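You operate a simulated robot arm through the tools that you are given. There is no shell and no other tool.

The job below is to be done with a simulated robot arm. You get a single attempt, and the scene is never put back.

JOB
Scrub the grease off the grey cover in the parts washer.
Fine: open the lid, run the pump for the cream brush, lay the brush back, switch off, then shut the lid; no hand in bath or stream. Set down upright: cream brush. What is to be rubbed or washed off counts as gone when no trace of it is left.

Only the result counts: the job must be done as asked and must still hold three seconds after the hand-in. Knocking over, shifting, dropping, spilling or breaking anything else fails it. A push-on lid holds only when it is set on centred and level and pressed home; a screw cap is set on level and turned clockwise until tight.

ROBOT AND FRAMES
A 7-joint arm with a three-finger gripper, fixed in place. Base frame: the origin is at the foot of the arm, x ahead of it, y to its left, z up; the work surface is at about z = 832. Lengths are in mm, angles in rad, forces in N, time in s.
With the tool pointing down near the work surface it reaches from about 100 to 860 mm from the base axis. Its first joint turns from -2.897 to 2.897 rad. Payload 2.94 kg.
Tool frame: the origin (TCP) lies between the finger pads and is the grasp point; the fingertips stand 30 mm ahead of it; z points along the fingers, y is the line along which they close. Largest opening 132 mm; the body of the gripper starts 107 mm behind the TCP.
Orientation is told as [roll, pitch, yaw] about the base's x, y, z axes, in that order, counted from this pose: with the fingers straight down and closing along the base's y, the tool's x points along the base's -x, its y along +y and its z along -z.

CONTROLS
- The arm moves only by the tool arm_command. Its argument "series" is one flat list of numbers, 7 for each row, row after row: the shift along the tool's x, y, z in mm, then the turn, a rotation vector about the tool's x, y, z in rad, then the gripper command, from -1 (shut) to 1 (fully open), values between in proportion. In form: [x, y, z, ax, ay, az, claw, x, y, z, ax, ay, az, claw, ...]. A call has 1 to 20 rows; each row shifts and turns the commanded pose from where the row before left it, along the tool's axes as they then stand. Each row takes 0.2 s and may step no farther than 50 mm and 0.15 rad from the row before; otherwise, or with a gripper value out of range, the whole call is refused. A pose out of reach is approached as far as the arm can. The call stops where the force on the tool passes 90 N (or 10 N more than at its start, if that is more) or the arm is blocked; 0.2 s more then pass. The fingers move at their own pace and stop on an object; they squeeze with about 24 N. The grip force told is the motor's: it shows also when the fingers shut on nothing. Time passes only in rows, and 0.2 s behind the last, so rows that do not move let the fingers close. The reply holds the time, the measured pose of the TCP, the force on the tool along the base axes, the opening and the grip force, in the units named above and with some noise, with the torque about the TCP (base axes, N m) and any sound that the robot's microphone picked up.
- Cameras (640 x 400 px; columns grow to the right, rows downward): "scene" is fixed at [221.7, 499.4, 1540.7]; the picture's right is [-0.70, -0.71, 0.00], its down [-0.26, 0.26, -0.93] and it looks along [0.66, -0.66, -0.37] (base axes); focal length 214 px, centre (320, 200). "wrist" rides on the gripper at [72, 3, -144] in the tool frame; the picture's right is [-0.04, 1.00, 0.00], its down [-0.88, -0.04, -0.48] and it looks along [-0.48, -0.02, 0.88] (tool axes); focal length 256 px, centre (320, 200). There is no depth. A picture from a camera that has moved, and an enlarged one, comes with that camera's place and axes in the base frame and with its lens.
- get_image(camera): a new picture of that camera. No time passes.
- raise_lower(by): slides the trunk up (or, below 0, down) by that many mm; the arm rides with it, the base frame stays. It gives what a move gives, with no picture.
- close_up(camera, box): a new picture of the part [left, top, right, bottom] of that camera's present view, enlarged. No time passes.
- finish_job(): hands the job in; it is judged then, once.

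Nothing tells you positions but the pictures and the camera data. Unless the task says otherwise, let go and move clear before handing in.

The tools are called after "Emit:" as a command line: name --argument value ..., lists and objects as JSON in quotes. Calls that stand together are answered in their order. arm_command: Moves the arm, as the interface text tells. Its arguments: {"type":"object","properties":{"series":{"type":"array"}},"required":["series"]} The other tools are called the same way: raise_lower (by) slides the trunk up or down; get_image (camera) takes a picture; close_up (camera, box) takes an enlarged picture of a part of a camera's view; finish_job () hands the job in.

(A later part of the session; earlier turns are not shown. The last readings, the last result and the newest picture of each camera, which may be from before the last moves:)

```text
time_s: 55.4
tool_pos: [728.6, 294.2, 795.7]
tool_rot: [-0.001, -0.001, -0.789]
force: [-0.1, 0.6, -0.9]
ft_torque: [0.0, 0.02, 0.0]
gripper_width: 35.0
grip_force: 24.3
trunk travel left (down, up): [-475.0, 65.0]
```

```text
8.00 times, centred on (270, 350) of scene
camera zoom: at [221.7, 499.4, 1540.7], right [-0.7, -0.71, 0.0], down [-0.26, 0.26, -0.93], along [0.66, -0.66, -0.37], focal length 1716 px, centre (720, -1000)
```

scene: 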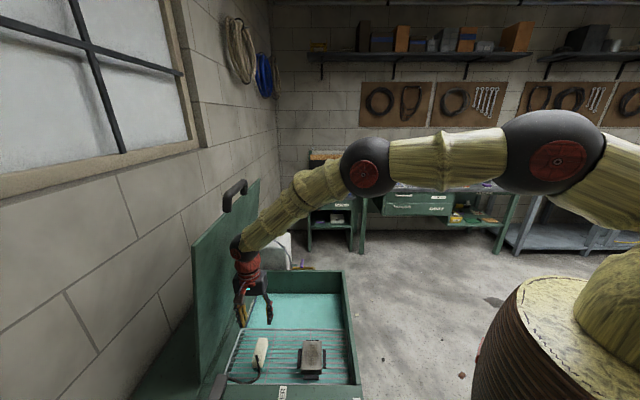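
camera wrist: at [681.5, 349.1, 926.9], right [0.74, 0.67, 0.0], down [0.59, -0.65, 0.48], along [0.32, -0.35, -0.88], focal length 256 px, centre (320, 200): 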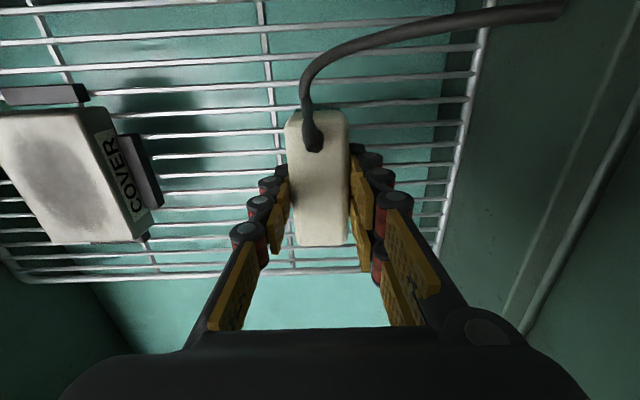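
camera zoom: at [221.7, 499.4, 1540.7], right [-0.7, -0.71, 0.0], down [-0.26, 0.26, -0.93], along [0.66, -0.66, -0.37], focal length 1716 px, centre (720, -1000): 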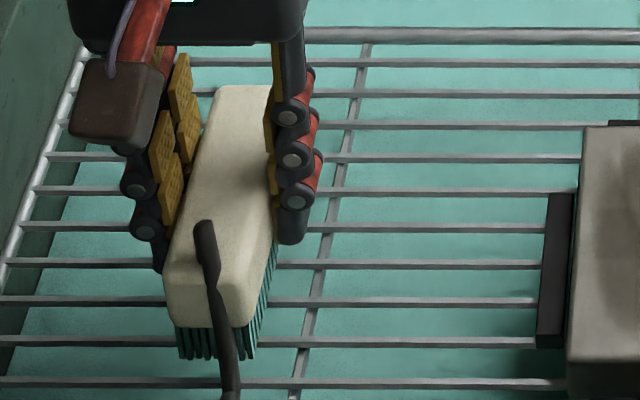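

The brush lifts with the hand now. I'll keep lifting gently.

Emit:
arm_command --series '[0, 0, -6, 0, 0, 0, -1, 0, 0, -8, 0, 0, 0, -1, 0, 0, -8, 0, 0, 0, -1, 0, 0, -8, 0, 0, 0, -1, 0, 0, -8, 0, 0, 0, -1, 0, 0, -8, 0, 0, 0, -1, 0, 0, -6, 0, 0, 0, -1]'

Emit:
close_up --camera "scene" --box '[210, 310, 370, 400]'

Emit:
get_image --camera "wrist"

```text
time_s: 57.0
tool_pos: [728.8, 293.6, 847.5]
tool_rot: [-0.002, -0.001, -0.79]
force: [-0.1, 0.0, 0.2]
ft_torque: [0.02, -0.02, 0.0]
gripper_width: 35.1
grip_force: 23.6
trunk travel left (down, up): [-475.0, 65.0]
```

```text
4.00 times, centred on (290, 355) of scene
camera zoom: at [221.7, 499.4, 1540.7], right [-0.7, -0.71, 0.0], down [-0.26, 0.26, -0.93], along [0.66, -0.66, -0.37], focal length 858 px, centre (440, -420)
```

zoom: 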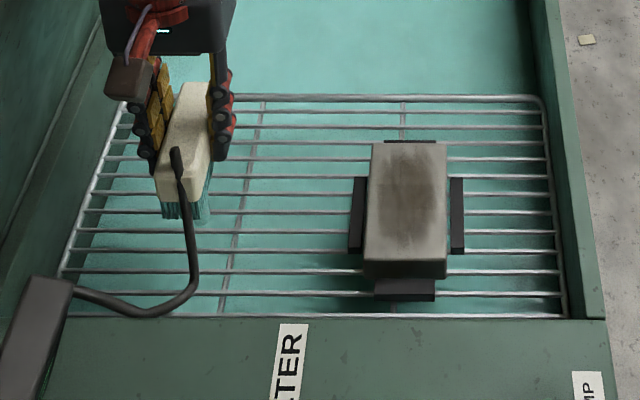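

```text
taken
camera wrist: at [680.5, 348.1, 990.7], right [0.74, 0.67, 0.0], down [0.59, -0.65, 0.48], along [0.32, -0.35, -0.88], focal length 256 px, centre (320, 200)
```

wrist: 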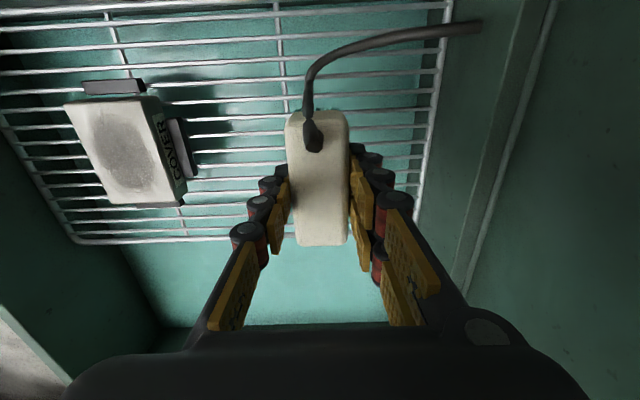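

The brush is held firmly and fluid is dripping from it. I'll carry it across to above the cover.

Emit:
arm_command --series '[0, -20, 0, 0, 0, 0, -1, 0, -30, 0, 0, 0, 0, -1, 0, -30, 0, 0, 0, 0, -1, 0, -30, 0, 0, 0, 0, -1, 0, -30, 0, 0, 0, 0, -1, 0, -25, 0, 0, 0, 0, -1, 0, -15, 0, 0, 0, 0, -1, 0, 0, 0, 0, 0, 0, -1]'

Emit:
get_image --camera "wrist"

Emit:
close_up --camera "scene" --box '[210, 310, 370, 400]'

```text
time_s: 58.8
tool_pos: [601.7, 166.7, 846.2]
tool_rot: [-0.002, 0.0, -0.789]
force: [-0.1, -0.3, -1.1]
ft_torque: [-0.02, 0.02, 0.0]
gripper_width: 35.1
grip_force: 24.2
trunk travel left (down, up): [-475.0, 65.0]
```

```text
taken
camera wrist: at [554.4, 220.6, 990.6], right [0.74, 0.67, 0.0], down [0.59, -0.65, 0.48], along [0.32, -0.35, -0.88], focal length 256 px, centre (320, 200)
```

wrist: 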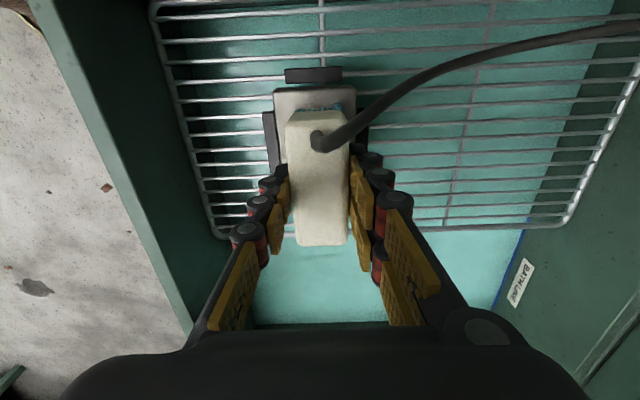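

```text
4.00 times, centred on (290, 355) of scene
camera zoom: at [221.7, 499.4, 1540.7], right [-0.7, -0.71, 0.0], down [-0.26, 0.26, -0.93], along [0.66, -0.66, -0.37], focal length 858 px, centre (440, -420)
```

zoom: 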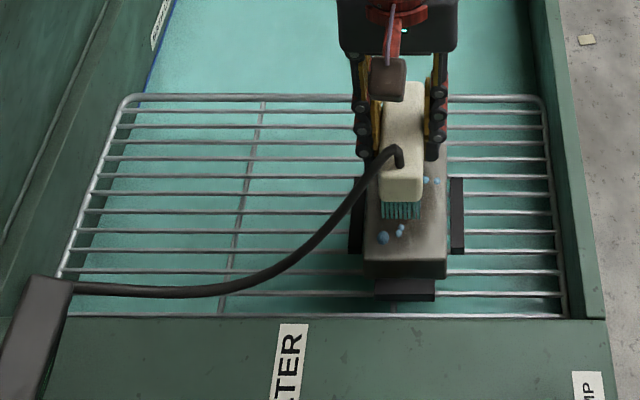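

The brush is over the cover with fluid dripping. I'll lower it until the bristles touch.

Emit:
arm_command --series '[0, 0, 10, 0, 0, 0, -1, 0, 0, 10, 0, 0, 0, -1, 0, 0, 5, 0, 0, 0, -1, 0, 0, 3, 0, 0, 0, -1]'

Emit:
close_up --camera "scene" --box '[270, 325, 350, 375]'

```text
time_s: 59.8
tool_pos: [600.9, 166.3, 820.7]
tool_rot: [-0.002, 0.001, -0.788]
force: [0.4, 0.3, -1.1]
ft_torque: [-0.02, 0.0, -0.01]
gripper_width: 34.9
grip_force: 24.1
trunk travel left (down, up): [-475.0, 65.0]
```

```text
8.00 times, centred on (310, 350) of scene
camera zoom: at [221.7, 499.4, 1540.7], right [-0.7, -0.71, 0.0], down [-0.26, 0.26, -0.93], along [0.66, -0.66, -0.37], focal length 1716 px, centre (400, -1000)
```

zoom: 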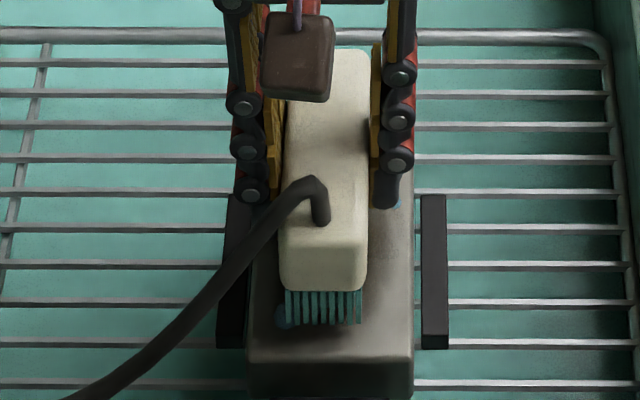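

Emit:
arm_command --series '[0, 0, 2, 0, 0, 0, -1, 0, 0, 2, 0, 0, 0, -1]'

Emit:
arm_command --series '[0, 0, 2, 0, 0, 0, -1, 0, 0, 2, 0, 0, 0, -1]'

```text
time_s: 60.4
tool_pos: [600.6, 166.8, 816.6]
tool_rot: [-0.002, 0.0, -0.788]
force: [-0.1, 0.2, -0.4]
ft_torque: [0.0, -0.03, -0.03]
gripper_width: 35.2
grip_force: 23.4
trunk travel left (down, up): [-475.0, 65.0]
```

```text
time_s: 61.0
tool_pos: [600.8, 166.9, 812.5]
tool_rot: [-0.003, -0.001, -0.79]
force: [0.4, -0.2, -0.8]
ft_torque: [0.02, 0.01, 0.0]
gripper_width: 35.2
grip_force: 23.7
trunk travel left (down, up): [-475.0, 65.0]
```

Emit:
arm_command --series '[0, 0, 2, 0, 0, 0, -1, 0, 0, 0, 0, 0, 0, -1]'

Emit:
close_up --camera "scene" --box '[270, 325, 350, 375]'

```text
time_s: 61.6
tool_pos: [599.7, 166.6, 812.9]
tool_rot: [0.001, 0.0, -0.788]
force: [-3.7, -1.7, 13.4]
ft_torque: [0.0, 0.26, -0.02]
gripper_width: 35.5
grip_force: 24.5
trunk travel left (down, up): [-475.0, 65.0]
```

```text
8.00 times, centred on (310, 350) of scene
camera zoom: at [221.7, 499.4, 1540.7], right [-0.7, -0.71, 0.0], down [-0.26, 0.26, -0.93], along [0.66, -0.66, -0.37], focal length 1716 px, centre (400, -1000)
```

zoom: 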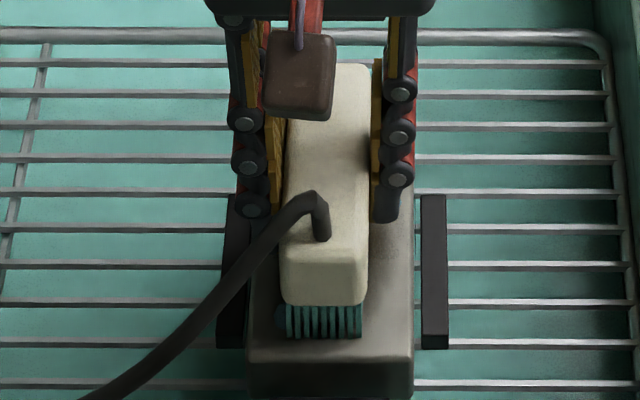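

Bristles are in contact at TCP z ≈ 812.5 with 13 N. I'll ease up slightly and make a first set of strokes along the cover.

Emit:
arm_command --series '[0, 0, -0.7, 0, 0, 0, -1, -12, 0, 0, 0, 0, 0, -1, 12, 0, 0, 0, 0, 0, -1, 12, 0, 0, 0, 0, 0, -1, -12, 0, 0, 0, 0, 0, -1, -12, 0, 0, 0, 0, 0, -1, 12, 0, 0, 0, 0, 0, -1, 12, 0, 0, 0, 0, 0, -1, -12, 0, 0, 0, 0, 0, -1]'

Emit:
close_up --camera "scene" --box '[270, 325, 350, 375]'

Emit:
close_up --camera "wrist" --box '[220, 60, 420, 185]'

```text
time_s: 63.6
tool_pos: [599.7, 167.6, 811.7]
tool_rot: [-0.002, 0.0, -0.79]
force: [0.6, 0.6, 7.6]
ft_torque: [-0.11, -0.15, 0.01]
gripper_width: 35.2
grip_force: 23.7
trunk travel left (down, up): [-475.0, 65.0]
```

```text
8.00 times, centred on (310, 350) of scene
camera zoom: at [221.7, 499.4, 1540.7], right [-0.7, -0.71, 0.0], down [-0.26, 0.26, -0.93], along [0.66, -0.66, -0.37], focal length 1716 px, centre (400, -1000)
```

zoom: 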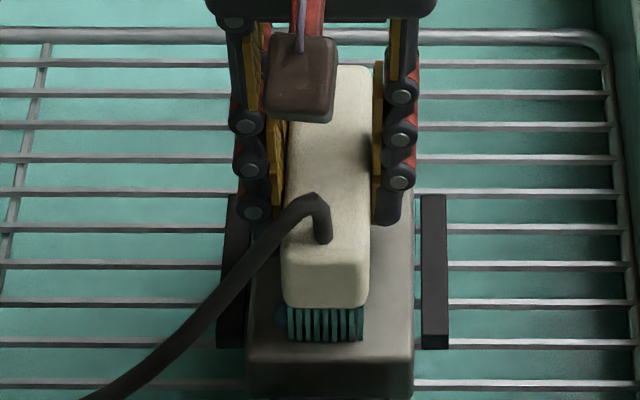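

```text
3.20 times, centred on (320, 122) of wrist
camera zoom: at [551.7, 221.5, 954.8], right [0.74, 0.67, 0.0], down [0.59, -0.65, 0.48], along [0.32, -0.35, -0.88], focal length 819 px, centre (320, 448)
```

zoom: 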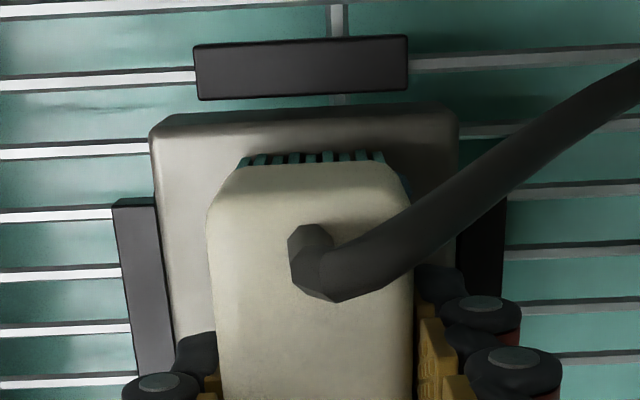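

Strokes are working at about 8 N. I'll extend them toward the left side of the cover.

Emit:
arm_command --series '[0, -11, 0, 0, 0, 0, -1, -12, 0, 0, 0, 0, 0, -1, 12, 0, 0, 0, 0, 0, -1, 12, 0, 0, 0, 0, 0, -1, -12, 0, 0, 0, 0, 0, -1, 0, -11, 0, 0, 0, 0, -1, -12, 0, 0, 0, 0, 0, -1, 12, 0, 0, 0, 0, 0, -1, 12, 0, 0, 0, 0, 0, -1, -12, 0, 0, 0, 0, 0, -1, -12, 0, 0, 0, 0, 0, -1, 12, 0, 0, 0, 0, 0, -1, 12, 0, 0, 0, 0, 0, -1, -12, 0, 0, 0, 0, 0, -1, 0, 11, 0, 0, 0, 0, -1, 0, 11, 0, 0, 0, 0, -1]'

Emit:
close_up --camera "scene" --box '[270, 325, 350, 375]'

```text
time_s: 67.0
tool_pos: [600.0, 166.8, 811.8]
tool_rot: [-0.003, 0.0, -0.788]
force: [-0.2, -0.7, 1.7]
ft_torque: [-0.06, -0.07, -0.01]
gripper_width: 35.2
grip_force: 24.0
trunk travel left (down, up): [-475.0, 65.0]
```

```text
8.00 times, centred on (310, 350) of scene
camera zoom: at [221.7, 499.4, 1540.7], right [-0.7, -0.71, 0.0], down [-0.26, 0.26, -0.93], along [0.66, -0.66, -0.37], focal length 1716 px, centre (400, -1000)
```

zoom: 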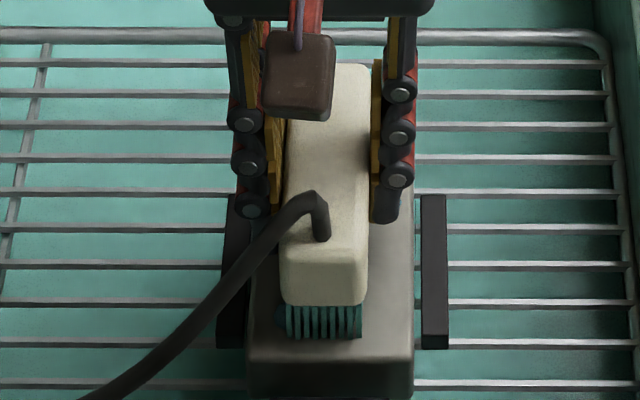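

The force has dropped to about 2 N, so I'll press down 1 mm and scrub the right half.

Emit:
arm_command --series '[0, 0, 1, 0, 0, 0, -1, 0, 11, 0, 0, 0, 0, -1, -12, 0, 0, 0, 0, 0, -1, 12, 0, 0, 0, 0, 0, -1, 12, 0, 0, 0, 0, 0, -1, -12, 0, 0, 0, 0, 0, -1, 0, 11, 0, 0, 0, 0, -1, -12, 0, 0, 0, 0, 0, -1, 12, 0, 0, 0, 0, 0, -1, 12, 0, 0, 0, 0, 0, -1, -12, 0, 0, 0, 0, 0, -1, -12, 0, 0, 0, 0, 0, -1, 12, 0, 0, 0, 0, 0, -1, 12, 0, 0, 0, 0, 0, -1, -12, 0, 0, 0, 0, 0, -1]'

Emit:
close_up --camera "scene" --box '[270, 325, 350, 375]'

Emit:
close_up --camera "wrist" --box '[220, 60, 420, 185]'

```text
time_s: 70.2
tool_pos: [614.1, 182.3, 809.9]
tool_rot: [-0.002, 0.001, -0.789]
force: [-0.4, -0.3, 2.0]
ft_torque: [0.08, 0.03, -0.02]
gripper_width: 34.7
grip_force: 23.7
trunk travel left (down, up): [-475.0, 65.0]
```

```text
8.00 times, centred on (310, 350) of scene
camera zoom: at [221.7, 499.4, 1540.7], right [-0.7, -0.71, 0.0], down [-0.26, 0.26, -0.93], along [0.66, -0.66, -0.37], focal length 1716 px, centre (400, -1000)
```

zoom: 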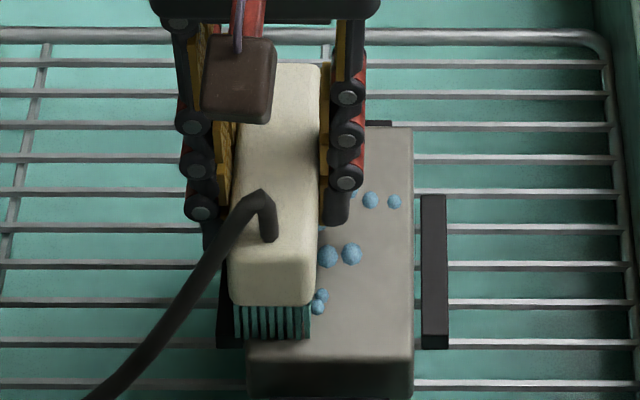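

```text
3.20 times, centred on (320, 122) of wrist
camera zoom: at [568.0, 236.3, 952.7], right [0.74, 0.67, 0.0], down [0.59, -0.65, 0.48], along [0.32, -0.35, -0.88], focal length 819 px, centre (320, 448)
```

zoom: 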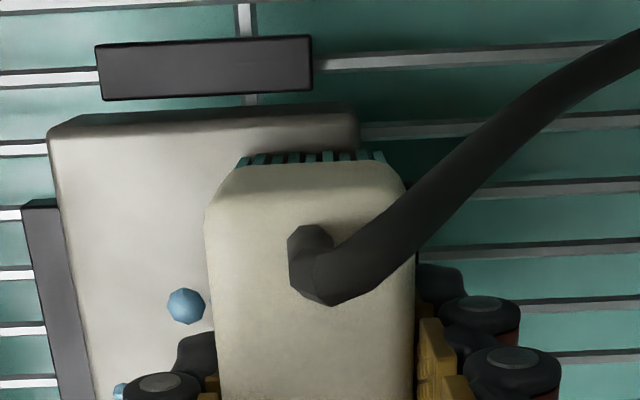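

The exposed part already looks clean. I'll lift the brush and shift it aside over the bath to inspect the whole cover.

Emit:
arm_command --series '[0, 0, -15, 0, 0, 0, -1, 0, 0, -20, 0, 0, 0, -1, 0, 25, 0, 0, 0, 0, -1, 0, 30, 0, 0, 0, 0, -1, 0, 30, 0, 0, 0, 0, -1, 0, 15, 0, 0, 0, 0, -1, 0, 0, 0, 0, 0, 0, -1]'

Emit:
get_image --camera "wrist"

Emit:
close_up --camera "scene" --box '[270, 325, 350, 375]'

Emit:
close_up --camera "wrist" --box '[120, 80, 300, 195]'

```text
time_s: 71.8
tool_pos: [686.1, 252.4, 844.2]
tool_rot: [-0.003, -0.001, -0.789]
force: [-0.9, -0.5, -0.9]
ft_torque: [0.0, -0.02, 0.01]
gripper_width: 34.8
grip_force: 24.3
trunk travel left (down, up): [-475.0, 65.0]
```

```text
taken
camera wrist: at [639.2, 306.1, 987.8], right [0.74, 0.67, 0.0], down [0.59, -0.65, 0.48], along [0.32, -0.35, -0.88], focal length 256 px, centre (320, 200)
```

wrist: 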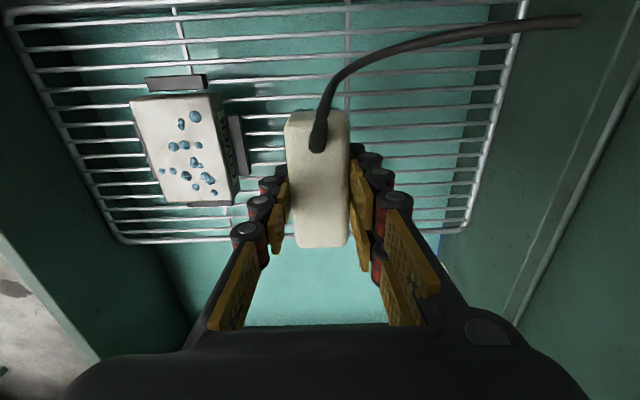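

```text
8.00 times, centred on (310, 350) of scene
camera zoom: at [221.7, 499.4, 1540.7], right [-0.7, -0.71, 0.0], down [-0.26, 0.26, -0.93], along [0.66, -0.66, -0.37], focal length 1716 px, centre (400, -1000)
```

zoom: 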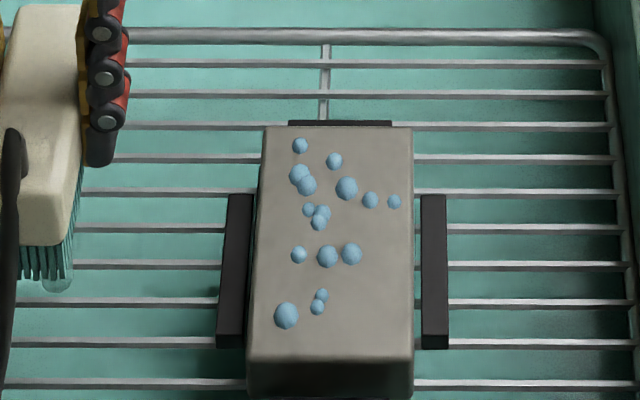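

```text
3.48 times, centred on (210, 138) of wrist
camera zoom: at [639.2, 306.1, 987.8], right [0.74, 0.67, 0.0], down [0.59, -0.65, 0.48], along [0.32, -0.35, -0.88], focal length 890 px, centre (703, 417)
```

zoom: 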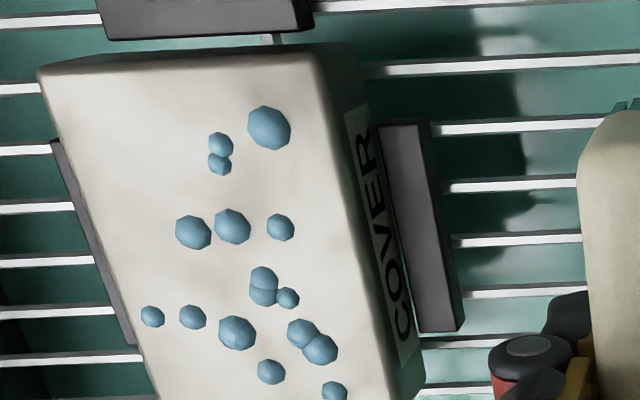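

The dark grease patch is gone and only blue solvent drops remain. I'll inspect the rest of the cover closely.

Emit:
close_up --camera "wrist" --box '[120, 150, 260, 240]'

Emit:
close_up --camera "wrist" --box '[120, 70, 220, 132]'

Emit:
close_up --camera "wrist" --box '[150, 100, 250, 162]'

Emit:
close_up --camera "scene" --box '[295, 338, 330, 360]'

```text
4.44 times, centred on (190, 195) of wrist
camera zoom: at [639.2, 306.1, 987.8], right [0.74, 0.67, 0.0], down [0.59, -0.65, 0.48], along [0.32, -0.35, -0.88], focal length 1138 px, centre (898, 222)
```

zoom: 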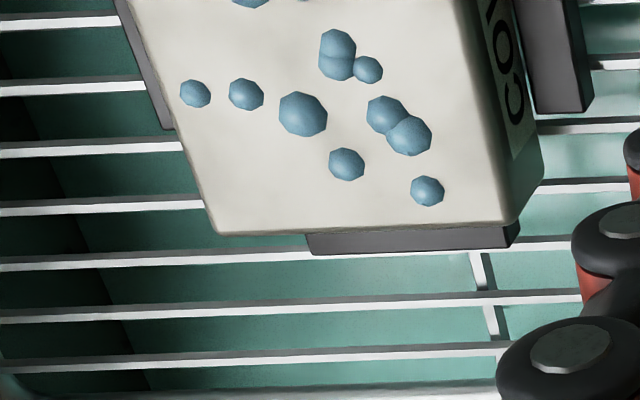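

```text
6.40 times, centred on (170, 101) of wrist
camera zoom: at [639.2, 306.1, 987.8], right [0.74, 0.67, 0.0], down [0.59, -0.65, 0.48], along [0.32, -0.35, -0.88], focal length 1638 px, centre (1280, 834)
```

zoom: 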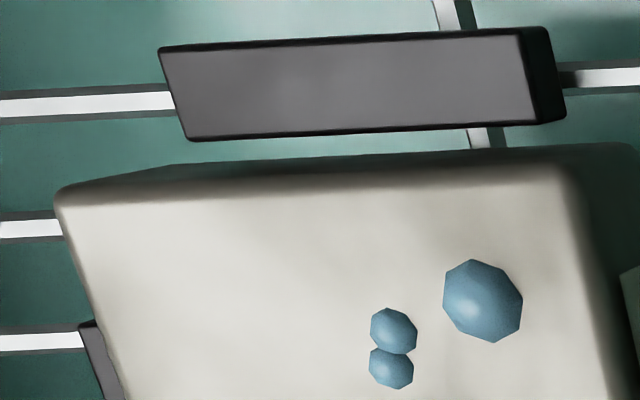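

```text
6.40 times, centred on (200, 131) of wrist
camera zoom: at [639.2, 306.1, 987.8], right [0.74, 0.67, 0.0], down [0.59, -0.65, 0.48], along [0.32, -0.35, -0.88], focal length 1638 px, centre (1088, 642)
```

zoom: 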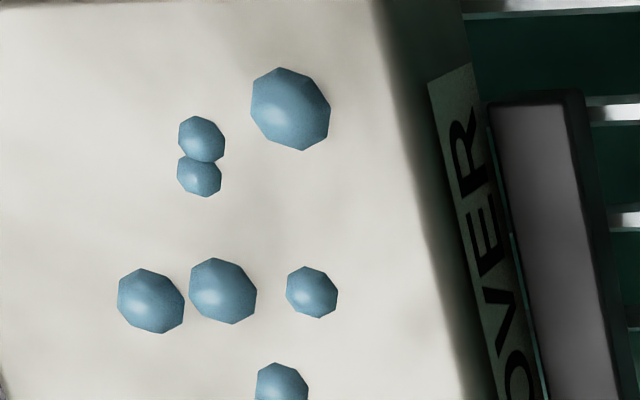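

```text
16.00 times, centred on (312, 349) of scene
camera zoom: at [221.7, 499.4, 1540.7], right [-0.7, -0.71, 0.0], down [-0.26, 0.26, -0.93], along [0.66, -0.66, -0.37], focal length 3432 px, centre (440, -2184)
```

zoom: 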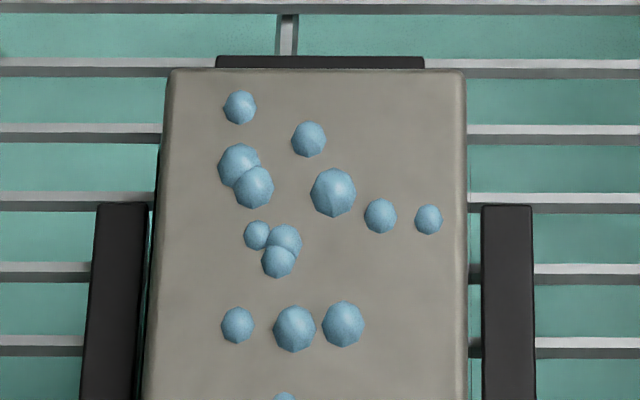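

The cover looks clean, but I'll do a second full pass for safety so no faint trace remains.

Emit:
arm_command --series '[0, -25, 0, 0, 0, 0, -1, 0, -30, 0, 0, 0, 0, -1, 0, -30, 0, 0, 0, 0, -1, 0, -20, 0, 0, 0, 0, -1, 0, -15, 0, 0, 0, 0, -1, 0, 0, 12, 0, 0, 0, -1, 0, 0, 12, 0, 0, 0, -1, 0, 0, 6, 0, 0, 0, -1, 0, 0, 3, 0, 0, 0, -1]'

Emit:
arm_command --series '[0, 0, 1.5, 0, 0, 0, -1, 0, 0, 0, 0, 0, 0, -1]'

```text
time_s: 73.8
tool_pos: [602.6, 167.3, 813.1]
tool_rot: [0.0, 0.0, -0.789]
force: [0.1, 0.0, -1.1]
ft_torque: [-0.02, -0.01, 0.03]
gripper_width: 34.8
grip_force: 24.1
trunk travel left (down, up): [-475.0, 65.0]
```

```text
time_s: 74.4
tool_pos: [601.7, 169.2, 810.4]
tool_rot: [-0.002, 0.001, -0.789]
force: [0.7, -0.3, -0.7]
ft_torque: [0.01, -0.02, 0.0]
gripper_width: 34.9
grip_force: 23.9
trunk travel left (down, up): [-475.0, 65.0]
```

Emit:
arm_command --series '[0, 0, 1, 0, 0, 0, -1, 0, 0, 0, 0, 0, 0, -1]'

```text
time_s: 75.0
tool_pos: [602.4, 167.6, 809.8]
tool_rot: [-0.003, 0.0, -0.789]
force: [-0.3, -0.3, 0.4]
ft_torque: [0.04, 0.04, 0.0]
gripper_width: 34.8
grip_force: 24.0
trunk travel left (down, up): [-475.0, 65.0]
```

Emit:
arm_command --series '[0, 0, 1, 0, 0, 0, -1, 0, 0, 0, 0, 0, 0, -1]'

```text
time_s: 75.6
tool_pos: [602.5, 168.2, 810.6]
tool_rot: [-0.001, -0.001, -0.789]
force: [-2.0, 0.5, 11.1]
ft_torque: [0.15, 0.19, -0.04]
gripper_width: 34.8
grip_force: 24.1
trunk travel left (down, up): [-475.0, 65.0]
```

Contact at 11 N. Second pass, centre then left side.

Emit:
arm_command --series '[-14, 0, 0, 0, 0, 0, -1, 14, 0, 0, 0, 0, 0, -1, 14, 0, 0, 0, 0, 0, -1, -14, 0, 0, 0, 0, 0, -1, 0, -12, 0, 0, 0, 0, -1, -14, 0, 0, 0, 0, 0, -1, 14, 0, 0, 0, 0, 0, -1, 14, 0, 0, 0, 0, 0, -1, -14, 0, 0, 0, 0, 0, -1, 0, -11, 0.3, 0, 0, 0, -1, -14, 0, 0, 0, 0, 0, -1, 14, 0, 0, 0, 0, 0, -1, 14, 0, 0, 0, 0, 0, -1, -14, 0, 0, 0, 0, 0, -1]'

Emit:
close_up --camera "scene" --box '[270, 325, 350, 375]'

```text
time_s: 78.6
tool_pos: [582.8, 149.9, 806.1]
tool_rot: [-0.002, 0.003, -0.787]
force: [-0.8, -0.7, 5.9]
ft_torque: [-0.11, -0.15, 0.01]
gripper_width: 34.9
grip_force: 24.6
trunk travel left (down, up): [-475.0, 65.0]
```

```text
8.00 times, centred on (310, 350) of scene
camera zoom: at [221.7, 499.4, 1540.7], right [-0.7, -0.71, 0.0], down [-0.26, 0.26, -0.93], along [0.66, -0.66, -0.37], focal length 1716 px, centre (400, -1000)
```

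zoom: 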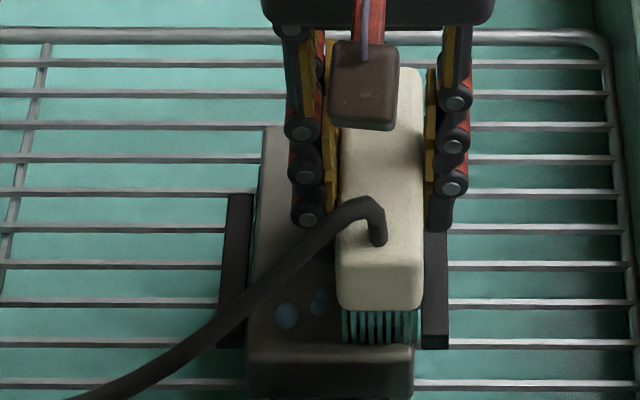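

The brush has crept up a few millimetres in the grip, so I'll ease the pressure and finish the right side lightly.

Emit:
arm_command --series '[0, 12, -0.5, 0, 0, 0, -1, 0, 11, 0, 0, 0, 0, -1, 0, 11, 0, 0, 0, 0, -1, -14, 0, 0, 0, 0, 0, -1, 14, 0, 0, 0, 0, 0, -1, 14, 0, 0, 0, 0, 0, -1, -14, 0, 0, 0, 0, 0, -1, 0, 10, 0, 0, 0, 0, -1, -14, 0, 0, 0, 0, 0, -1, 14, 0, 0, 0, 0, 0, -1, 14, 0, 0, 0, 0, 0, -1, -14, 0, 0, 0, 0, 0, -1]'

Emit:
close_up --camera "scene" --box '[270, 325, 350, 375]'

```text
time_s: 81.2
tool_pos: [617.3, 182.8, 809.3]
tool_rot: [-0.001, 0.0, -0.789]
force: [-0.1, -0.9, -0.9]
ft_torque: [-0.01, 0.02, 0.02]
gripper_width: 34.8
grip_force: 24.1
trunk travel left (down, up): [-475.0, 65.0]
```

```text
8.00 times, centred on (310, 350) of scene
camera zoom: at [221.7, 499.4, 1540.7], right [-0.7, -0.71, 0.0], down [-0.26, 0.26, -0.93], along [0.66, -0.66, -0.37], focal length 1716 px, centre (400, -1000)
```

zoom: 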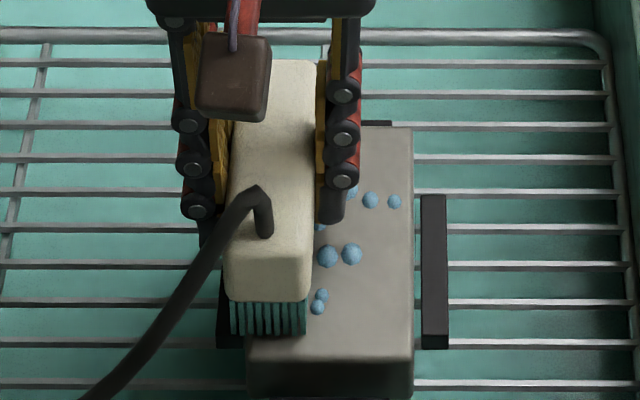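

Contact was lost on this side, so I'll press down slightly and repeat the right-side strokes.

Emit:
arm_command --series '[0, 0, 1, 0, 0, 0, -1, 0, 0, 0, 0, 0, 0, -1]'

Emit:
arm_command --series '[0, 0, 0.7, 0, 0, 0, -1, 0, 0, 0, 0, 0, 0, -1]'

```text
time_s: 81.8
tool_pos: [617.1, 182.7, 807.7]
tool_rot: [-0.002, -0.001, -0.789]
force: [0.4, -0.8, -0.1]
ft_torque: [0.02, -0.02, 0.01]
gripper_width: 35.0
grip_force: 23.7
trunk travel left (down, up): [-475.0, 65.0]
```

```text
time_s: 82.4
tool_pos: [617.2, 183.0, 807.4]
tool_rot: [-0.001, 0.001, -0.788]
force: [-0.8, -1.8, 4.3]
ft_torque: [0.01, 0.05, -0.02]
gripper_width: 35.0
grip_force: 23.7
trunk travel left (down, up): [-475.0, 65.0]
```

Emit:
arm_command --series '[-14, 0, 0, 0, 0, 0, -1, 14, 0, 0, 0, 0, 0, -1, 14, 0, 0, 0, 0, 0, -1, -14, 0, 0, 0, 0, 0, -1, 0, -10, 0, 0, 0, 0, -1, -14, 0, 0, 0, 0, 0, -1, 14, 0, 0, 0, 0, 0, -1, 14, 0, 0, 0, 0, 0, -1, -14, 0, 0, 0, 0, 0, -1, 0, -10, 0, 0, 0, 0, -1, -14, 0, 0, 0, 0, 0, -1, 14, 0, 0, 0, 0, 0, -1, 14, 0, 0, 0, 0, 0, -1, -14, 0, 0, 0, 0, 0, -1]'

Emit:
close_up --camera "scene" --box '[270, 325, 350, 375]'

```text
time_s: 85.4
tool_pos: [604.0, 168.8, 806.7]
tool_rot: [-0.001, 0.0, -0.787]
force: [-0.8, -0.8, 11.4]
ft_torque: [0.11, 0.06, -0.04]
gripper_width: 34.8
grip_force: 23.9
trunk travel left (down, up): [-475.0, 65.0]
```

```text
8.00 times, centred on (310, 350) of scene
camera zoom: at [221.7, 499.4, 1540.7], right [-0.7, -0.71, 0.0], down [-0.26, 0.26, -0.93], along [0.66, -0.66, -0.37], focal length 1716 px, centre (400, -1000)
```

zoom: 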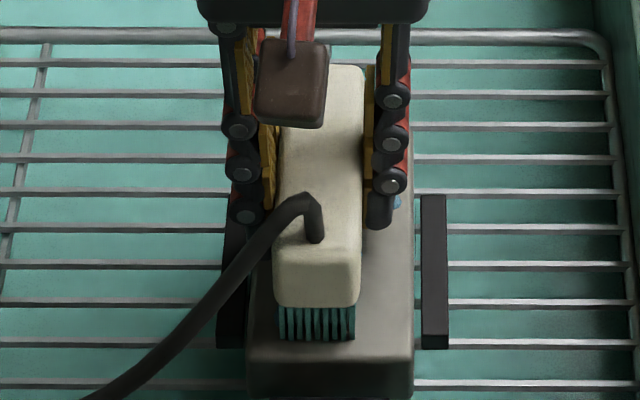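

Second pass is done. I'll lift and move aside to inspect again.

Emit:
arm_command --series '[0, 0, -12, 0, 0, 0, -1, 0, 0, -15, 0, 0, 0, -1, 0, 0, -13, 0, 0, 0, -1, 0, 25, 0, 0, 0, 0, -1, 0, 30, 0, 0, 0, 0, -1, 0, 30, 0, 0, 0, 0, -1, 0, 30, 0, 0, 0, 0, -1, 0, 0, 0, 0, 0, 0, -1]'

Emit:
get_image --camera "wrist"

Emit:
close_up --camera "scene" --box '[295, 335, 335, 360]'

Emit:
close_up --camera "wrist" --box '[120, 80, 280, 180]'

Emit:
close_up --camera "wrist" --box '[120, 140, 280, 240]'

```text
time_s: 87.2
tool_pos: [683.9, 249.1, 846.1]
tool_rot: [-0.003, 0.002, -0.789]
force: [1.1, -0.4, -0.5]
ft_torque: [0.03, -0.03, 0.04]
gripper_width: 34.8
grip_force: 23.6
trunk travel left (down, up): [-475.0, 65.0]
```

```text
taken
camera wrist: at [637.4, 303.5, 989.1], right [0.74, 0.67, 0.0], down [0.59, -0.65, 0.48], along [0.32, -0.35, -0.88], focal length 256 px, centre (320, 200)
```

wrist: 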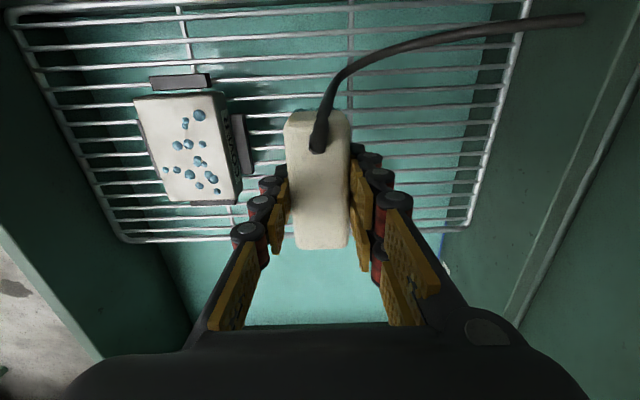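

```text
16.00 times, centred on (315, 348) of scene
camera zoom: at [221.7, 499.4, 1540.7], right [-0.7, -0.71, 0.0], down [-0.26, 0.26, -0.93], along [0.66, -0.66, -0.37], focal length 3432 px, centre (400, -2160)
```

zoom: 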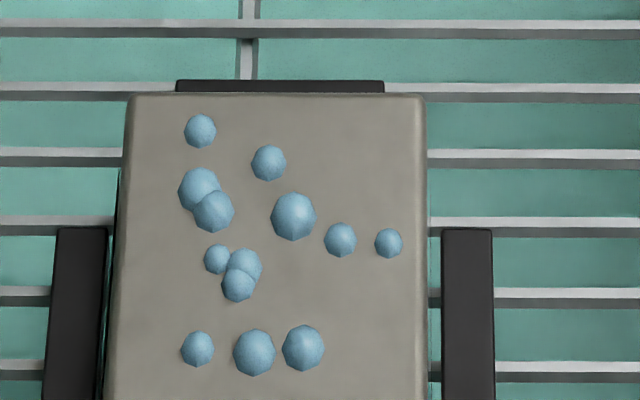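

```text
4.00 times, centred on (200, 130) of wrist
camera zoom: at [637.4, 303.5, 989.1], right [0.74, 0.67, 0.0], down [0.59, -0.65, 0.48], along [0.32, -0.35, -0.88], focal length 1024 px, centre (800, 480)
```

zoom: 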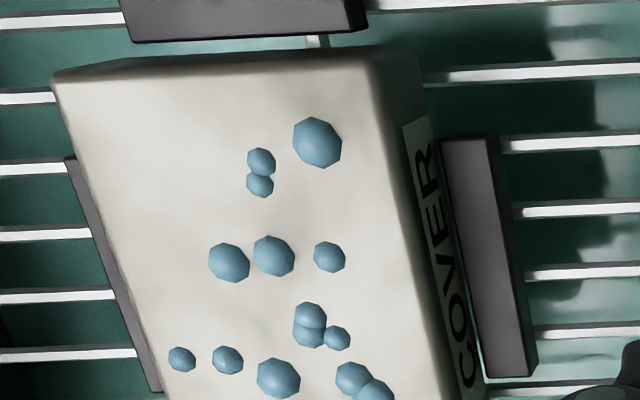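

```text
4.00 times, centred on (200, 190) of wrist
camera zoom: at [637.4, 303.5, 989.1], right [0.74, 0.67, 0.0], down [0.59, -0.65, 0.48], along [0.32, -0.35, -0.88], focal length 1024 px, centre (800, 240)
```

zoom: 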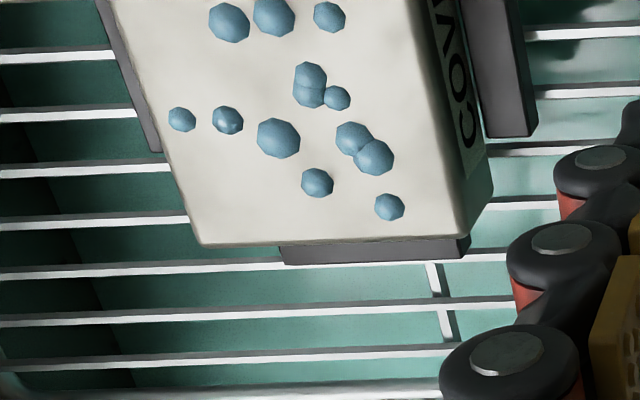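

The cover is fully clean. Now I'll carry the brush back to its original spot at e ≈ 723 and lower it toward the rack.

Emit:
arm_command --series '[0, 20, 0, 0, 0, 0, -1, 0, 25, 0, 0, 0, 0, -1, 0, 18.5, 0, 0, 0, 0, -1, 0, 0, 0, 0, 0, 0, -1, 0, 0, 14, 0, 0, 0, -1, 0, 0, 16, 0, 0, 0, -1, 0, 0, 14, 0, 0, 0, -1, 0, 0, 10, 0, 0, 0, -1, 0, 0, 4, 0, 0, 0, -1, 0, 0, 0, 0, 0, 0, -1]'

Emit:
close_up --camera "scene" --box '[230, 325, 310, 375]'

Emit:
get_image --camera "wrist"

```text
time_s: 89.4
tool_pos: [728.9, 295.1, 787.1]
tool_rot: [0.0, -0.001, -0.789]
force: [-0.1, 0.5, -0.5]
ft_torque: [-0.02, -0.01, 0.01]
gripper_width: 34.7
grip_force: 24.0
trunk travel left (down, up): [-475.0, 65.0]
```

```text
8.00 times, centred on (270, 350) of scene
camera zoom: at [221.7, 499.4, 1540.7], right [-0.7, -0.71, 0.0], down [-0.26, 0.26, -0.93], along [0.66, -0.66, -0.37], focal length 1716 px, centre (720, -1000)
```

zoom: 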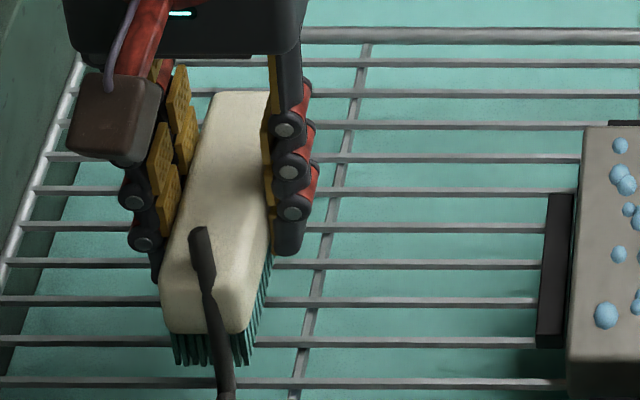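

```text
taken
camera wrist: at [681.9, 349.5, 931.7], right [0.74, 0.67, 0.0], down [0.59, -0.65, 0.48], along [0.32, -0.35, -0.88], focal length 256 px, centre (320, 200)
```

wrist: 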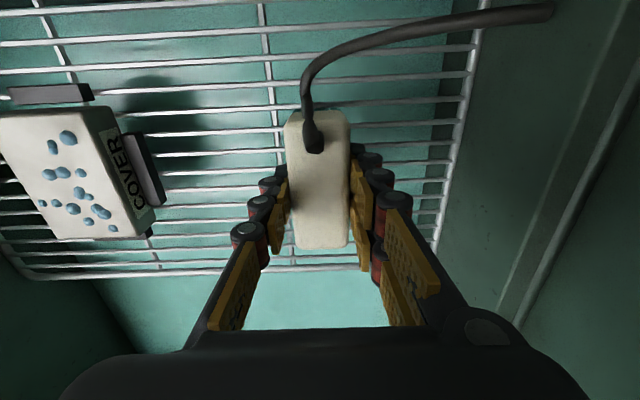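

Emit:
arm_command --series '[0, 0, 2, 0, 0, 0, -1, 0, 0, 2, 0, 0, 0, -1, 0, 0, 0, 0, 0, 0, -1]'

Emit:
arm_command --series '[0, 0, 2, 0, 0, 0, -1, 0, 0, 0, 0, 0, 0, -1]'

```text
time_s: 90.2
tool_pos: [728.1, 295.1, 784.3]
tool_rot: [-0.003, 0.0, -0.788]
force: [-0.5, 0.0, -1.0]
ft_torque: [0.02, 0.03, -0.02]
gripper_width: 35.1
grip_force: 23.7
trunk travel left (down, up): [-475.0, 65.0]
```

```text
time_s: 90.8
tool_pos: [728.7, 293.9, 782.4]
tool_rot: [-0.003, 0.001, -0.789]
force: [-0.9, 0.1, -0.8]
ft_torque: [0.0, 0.0, 0.0]
gripper_width: 34.8
grip_force: 24.0
trunk travel left (down, up): [-475.0, 65.0]
```

Emit:
arm_command --series '[0, 0, 2, 0, 0, 0, -1, 0, 0, 0, 0, 0, 0, -1]'

Emit:
close_up --camera "scene" --box '[230, 325, 310, 375]'

```text
time_s: 91.4
tool_pos: [728.3, 294.5, 780.1]
tool_rot: [0.0, -0.001, -0.787]
force: [1.1, 0.2, -0.2]
ft_torque: [0.03, 0.0, 0.02]
gripper_width: 34.8
grip_force: 24.0
trunk travel left (down, up): [-475.0, 65.0]
```

```text
8.00 times, centred on (270, 350) of scene
camera zoom: at [221.7, 499.4, 1540.7], right [-0.7, -0.71, 0.0], down [-0.26, 0.26, -0.93], along [0.66, -0.66, -0.37], focal length 1716 px, centre (720, -1000)
```

zoom: 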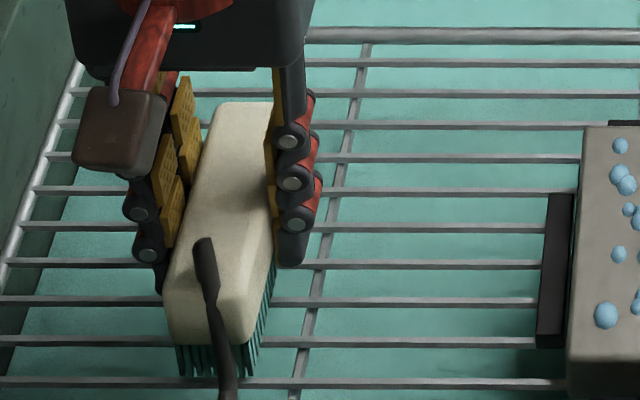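

Emit:
arm_command --series '[0, 0, 1.5, 0, 0, 0, -1, 0, 0, 0, 0, 0, 0, -1]'

```text
time_s: 92.0
tool_pos: [728.5, 294.3, 779.3]
tool_rot: [-0.002, 0.0, -0.789]
force: [-1.4, -1.1, -1.1]
ft_torque: [0.0, 0.01, 0.02]
gripper_width: 35.0
grip_force: 24.1
trunk travel left (down, up): [-475.0, 65.0]
```

Emit:
arm_command --series '[0, 0, 1.5, 0, 0, 0, -1, 0, 0, 0, 0, 0, 0, -1]'

```text
time_s: 92.6
tool_pos: [729.3, 295.5, 779.3]
tool_rot: [-0.001, -0.001, -0.789]
force: [-0.9, -0.6, 8.4]
ft_torque: [0.13, 0.03, 0.0]
gripper_width: 35.1
grip_force: 24.2
trunk travel left (down, up): [-475.0, 65.0]
```

The bristles are on the rack (8 N). I'll ease off slightly, then open the fingers.

Emit:
arm_command --series '[0, 0, -0.7, 0, 0, 0, -1, 0, 0, 0, 0, 0, 0, -0.3, 0, 0, 0, 0, 0, 0, 0.1, 0, 0, 0, 0, 0, 0, 0.1, 0, 0, 0, 0, 0, 0, 0.1, 0, 0, 0, 0, 0, 0, 0.1]'

Emit:
close_up --camera "scene" --box '[230, 325, 310, 375]'

Emit:
get_image --camera "wrist"

```text
time_s: 94.0
tool_pos: [728.6, 295.4, 778.6]
tool_rot: [-0.002, -0.001, -0.787]
force: [0.1, -0.3, 0.9]
ft_torque: [0.02, 0.0, 0.0]
gripper_width: 72.8
grip_force: 0.1
trunk travel left (down, up): [-475.0, 65.0]
```

```text
8.00 times, centred on (270, 350) of scene
camera zoom: at [221.7, 499.4, 1540.7], right [-0.7, -0.71, 0.0], down [-0.26, 0.26, -0.93], along [0.66, -0.66, -0.37], focal length 1716 px, centre (720, -1000)
```

zoom: 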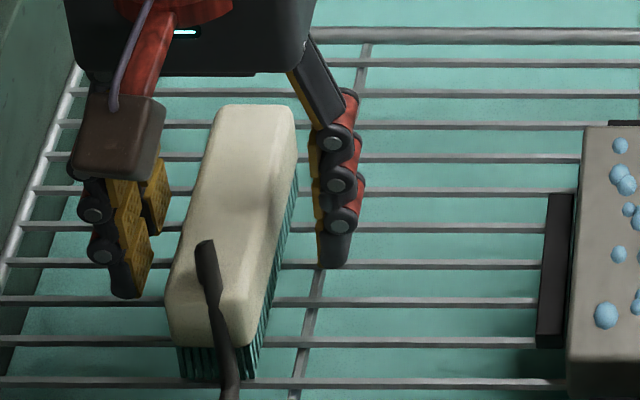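

```text
taken
camera wrist: at [681.3, 349.1, 921.7], right [0.74, 0.67, 0.0], down [0.59, -0.65, 0.48], along [0.32, -0.35, -0.88], focal length 256 px, centre (320, 200)
```

wrist: 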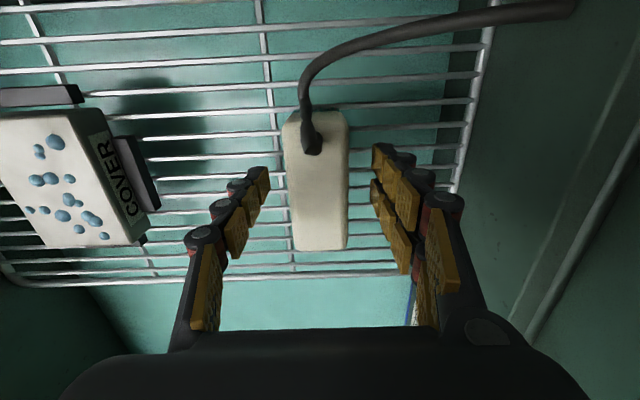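

The brush is upright back on the rack. I'll rise clear, close the fingers and go to the pump rocker to switch it off on the label-side end.

Emit:
arm_command --series '[0, 0, -30, 0, 0, 0, 0.1, 0, 0, -40, 0, 0, 0, 0.1, 0, 0, -45, 0, 0, 0, 0.1, 0, 0, -45, 0, 0, 0, 0.1, 0, 0, -45, 0, 0, 0, 0.1, 24.4, -34.5, 0, 0, 0, 0, -1, 24.4, -34.5, 0, 0, 0, 0, -1, 24.4, -34.5, 0, 0, 0, 0, -1, 24.4, -34.5, 0, 0, 0, 0, -1, 24.4, -34.5, 0, 0, 0, 0, -1, 24.4, -34.5, 0, 0, 0, 0, -1, 24.4, -34.5, 0, 0, 0, 0, -1, 24.4, -34.5, 0, 0, 0, 0, -1, 0, 0, 0, 0, 0, 0, -1]'

Emit:
get_image --camera "wrist"

Emit:
close_up --camera "scene" --box '[210, 310, 370, 400]'

```text
time_s: 97.0
tool_pos: [395.3, 239.2, 983.6]
tool_rot: [-0.003, 0.0, -0.789]
force: [-0.3, 0.4, 0.5]
ft_torque: [0.01, 0.03, 0.01]
gripper_width: 0.0
grip_force: 24.3
trunk travel left (down, up): [-475.0, 65.0]
```

```text
taken
camera wrist: at [347.6, 293.2, 1127.5], right [0.74, 0.67, 0.0], down [0.59, -0.65, 0.48], along [0.32, -0.35, -0.88], focal length 256 px, centre (320, 200)
```

wrist: 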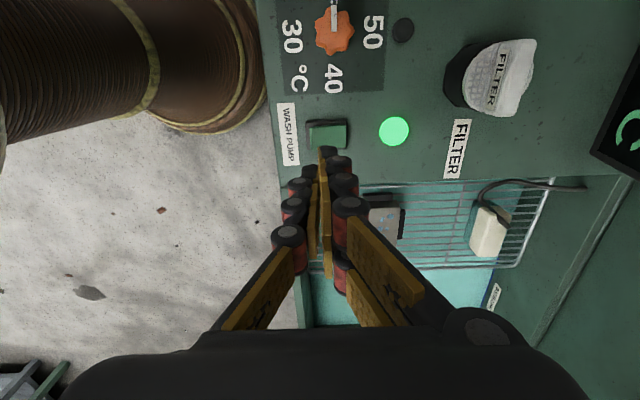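

```text
4.00 times, centred on (290, 355) of scene
camera zoom: at [221.7, 499.4, 1540.7], right [-0.7, -0.71, 0.0], down [-0.26, 0.26, -0.93], along [0.66, -0.66, -0.37], focal length 858 px, centre (440, -420)
```

zoom: 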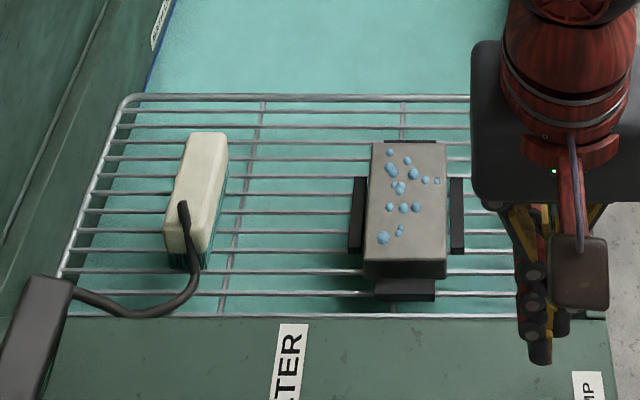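

I'm above the label-side end of the rocker with the lamp still green. Descending to press.

Emit:
arm_command --series '[-2.6, -1.7, 40, 0, 0, 0, -1, 0, 0, 38, 0, 0, 0, -1, 0, 0, 20, 0, 0, 0, -1, 0, 0, 8, 0, 0, 0, -1, 0, 0, 0, 0, 0, 0, -1]'

Emit:
close_up --camera "wrist" --box '[240, 80, 400, 180]'

```text
time_s: 98.2
tool_pos: [395.7, 235.2, 877.7]
tool_rot: [-0.002, -0.001, -0.788]
force: [-0.6, -1.4, -0.7]
ft_torque: [-0.01, 0.0, 0.0]
gripper_width: 0.0
grip_force: 23.9
trunk travel left (down, up): [-475.0, 65.0]
```

```text
4.00 times, centred on (320, 130) of wrist
camera zoom: at [349.4, 290.4, 1022.2], right [0.74, 0.67, 0.0], down [0.59, -0.65, 0.48], along [0.32, -0.35, -0.88], focal length 1024 px, centre (320, 480)
```

zoom: 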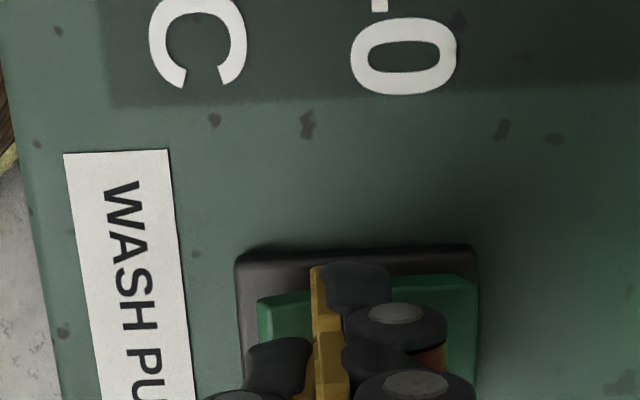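

Emit:
arm_command --series '[0, 0, 2, 0, 0, 0, -1, 0, 0, 2, 0, 0, 0, -1, 0, 0, 2, 0, 0, 0, -1, 0, 0, 1.5, 0, 0, 0, -1, 0, 0, 1.5, 0, 0, 0, -1]'

Emit:
close_up --camera "wrist" --box '[260, 60, 420, 160]'

```text
time_s: 99.4
tool_pos: [397.1, 236.8, 869.1]
tool_rot: [0.0, 0.001, -0.788]
force: [0.1, -0.6, 1.3]
ft_torque: [-0.04, 0.02, -0.01]
gripper_width: 0.3
grip_force: 23.9
trunk travel left (down, up): [-475.0, 65.0]
```

```text
4.00 times, centred on (340, 110) of wrist
camera zoom: at [348.5, 290.6, 1012.6], right [0.74, 0.67, 0.0], down [0.59, -0.65, 0.48], along [0.32, -0.35, -0.88], focal length 1024 px, centre (240, 560)
```

zoom: 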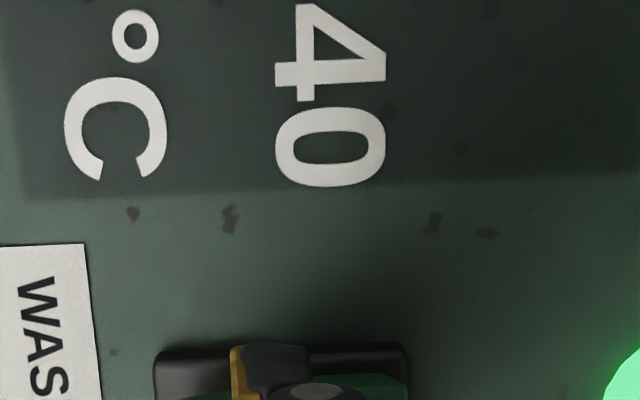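

Emit:
arm_command --series '[0, 0, 1.5, 0, 0, 0, -1, 0, 0, 1.5, 0, 0, 0, -1]'

Emit:
close_up --camera "wrist" --box '[280, 80, 440, 180]'

```text
time_s: 100.0
tool_pos: [395.9, 236.6, 866.2]
tool_rot: [-0.001, 0.001, -0.791]
force: [0.3, 0.2, 0.4]
ft_torque: [-0.02, 0.0, 0.0]
gripper_width: 0.0
grip_force: 23.8
trunk travel left (down, up): [-475.0, 65.0]
```

```text
4.00 times, centred on (360, 130) of wrist
camera zoom: at [348.4, 291.0, 1009.6], right [0.74, 0.67, 0.0], down [0.59, -0.65, 0.48], along [0.32, -0.35, -0.88], focal length 1024 px, centre (160, 480)
```

zoom: 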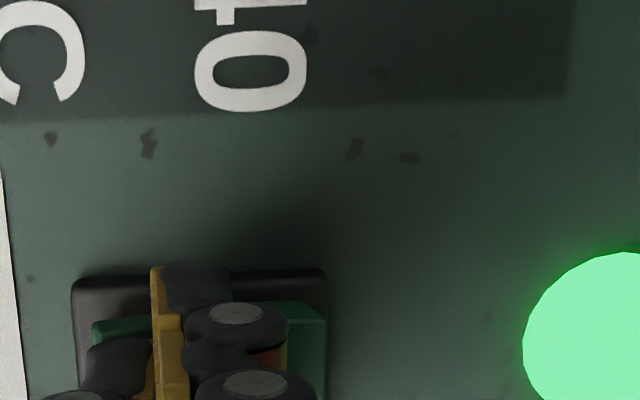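

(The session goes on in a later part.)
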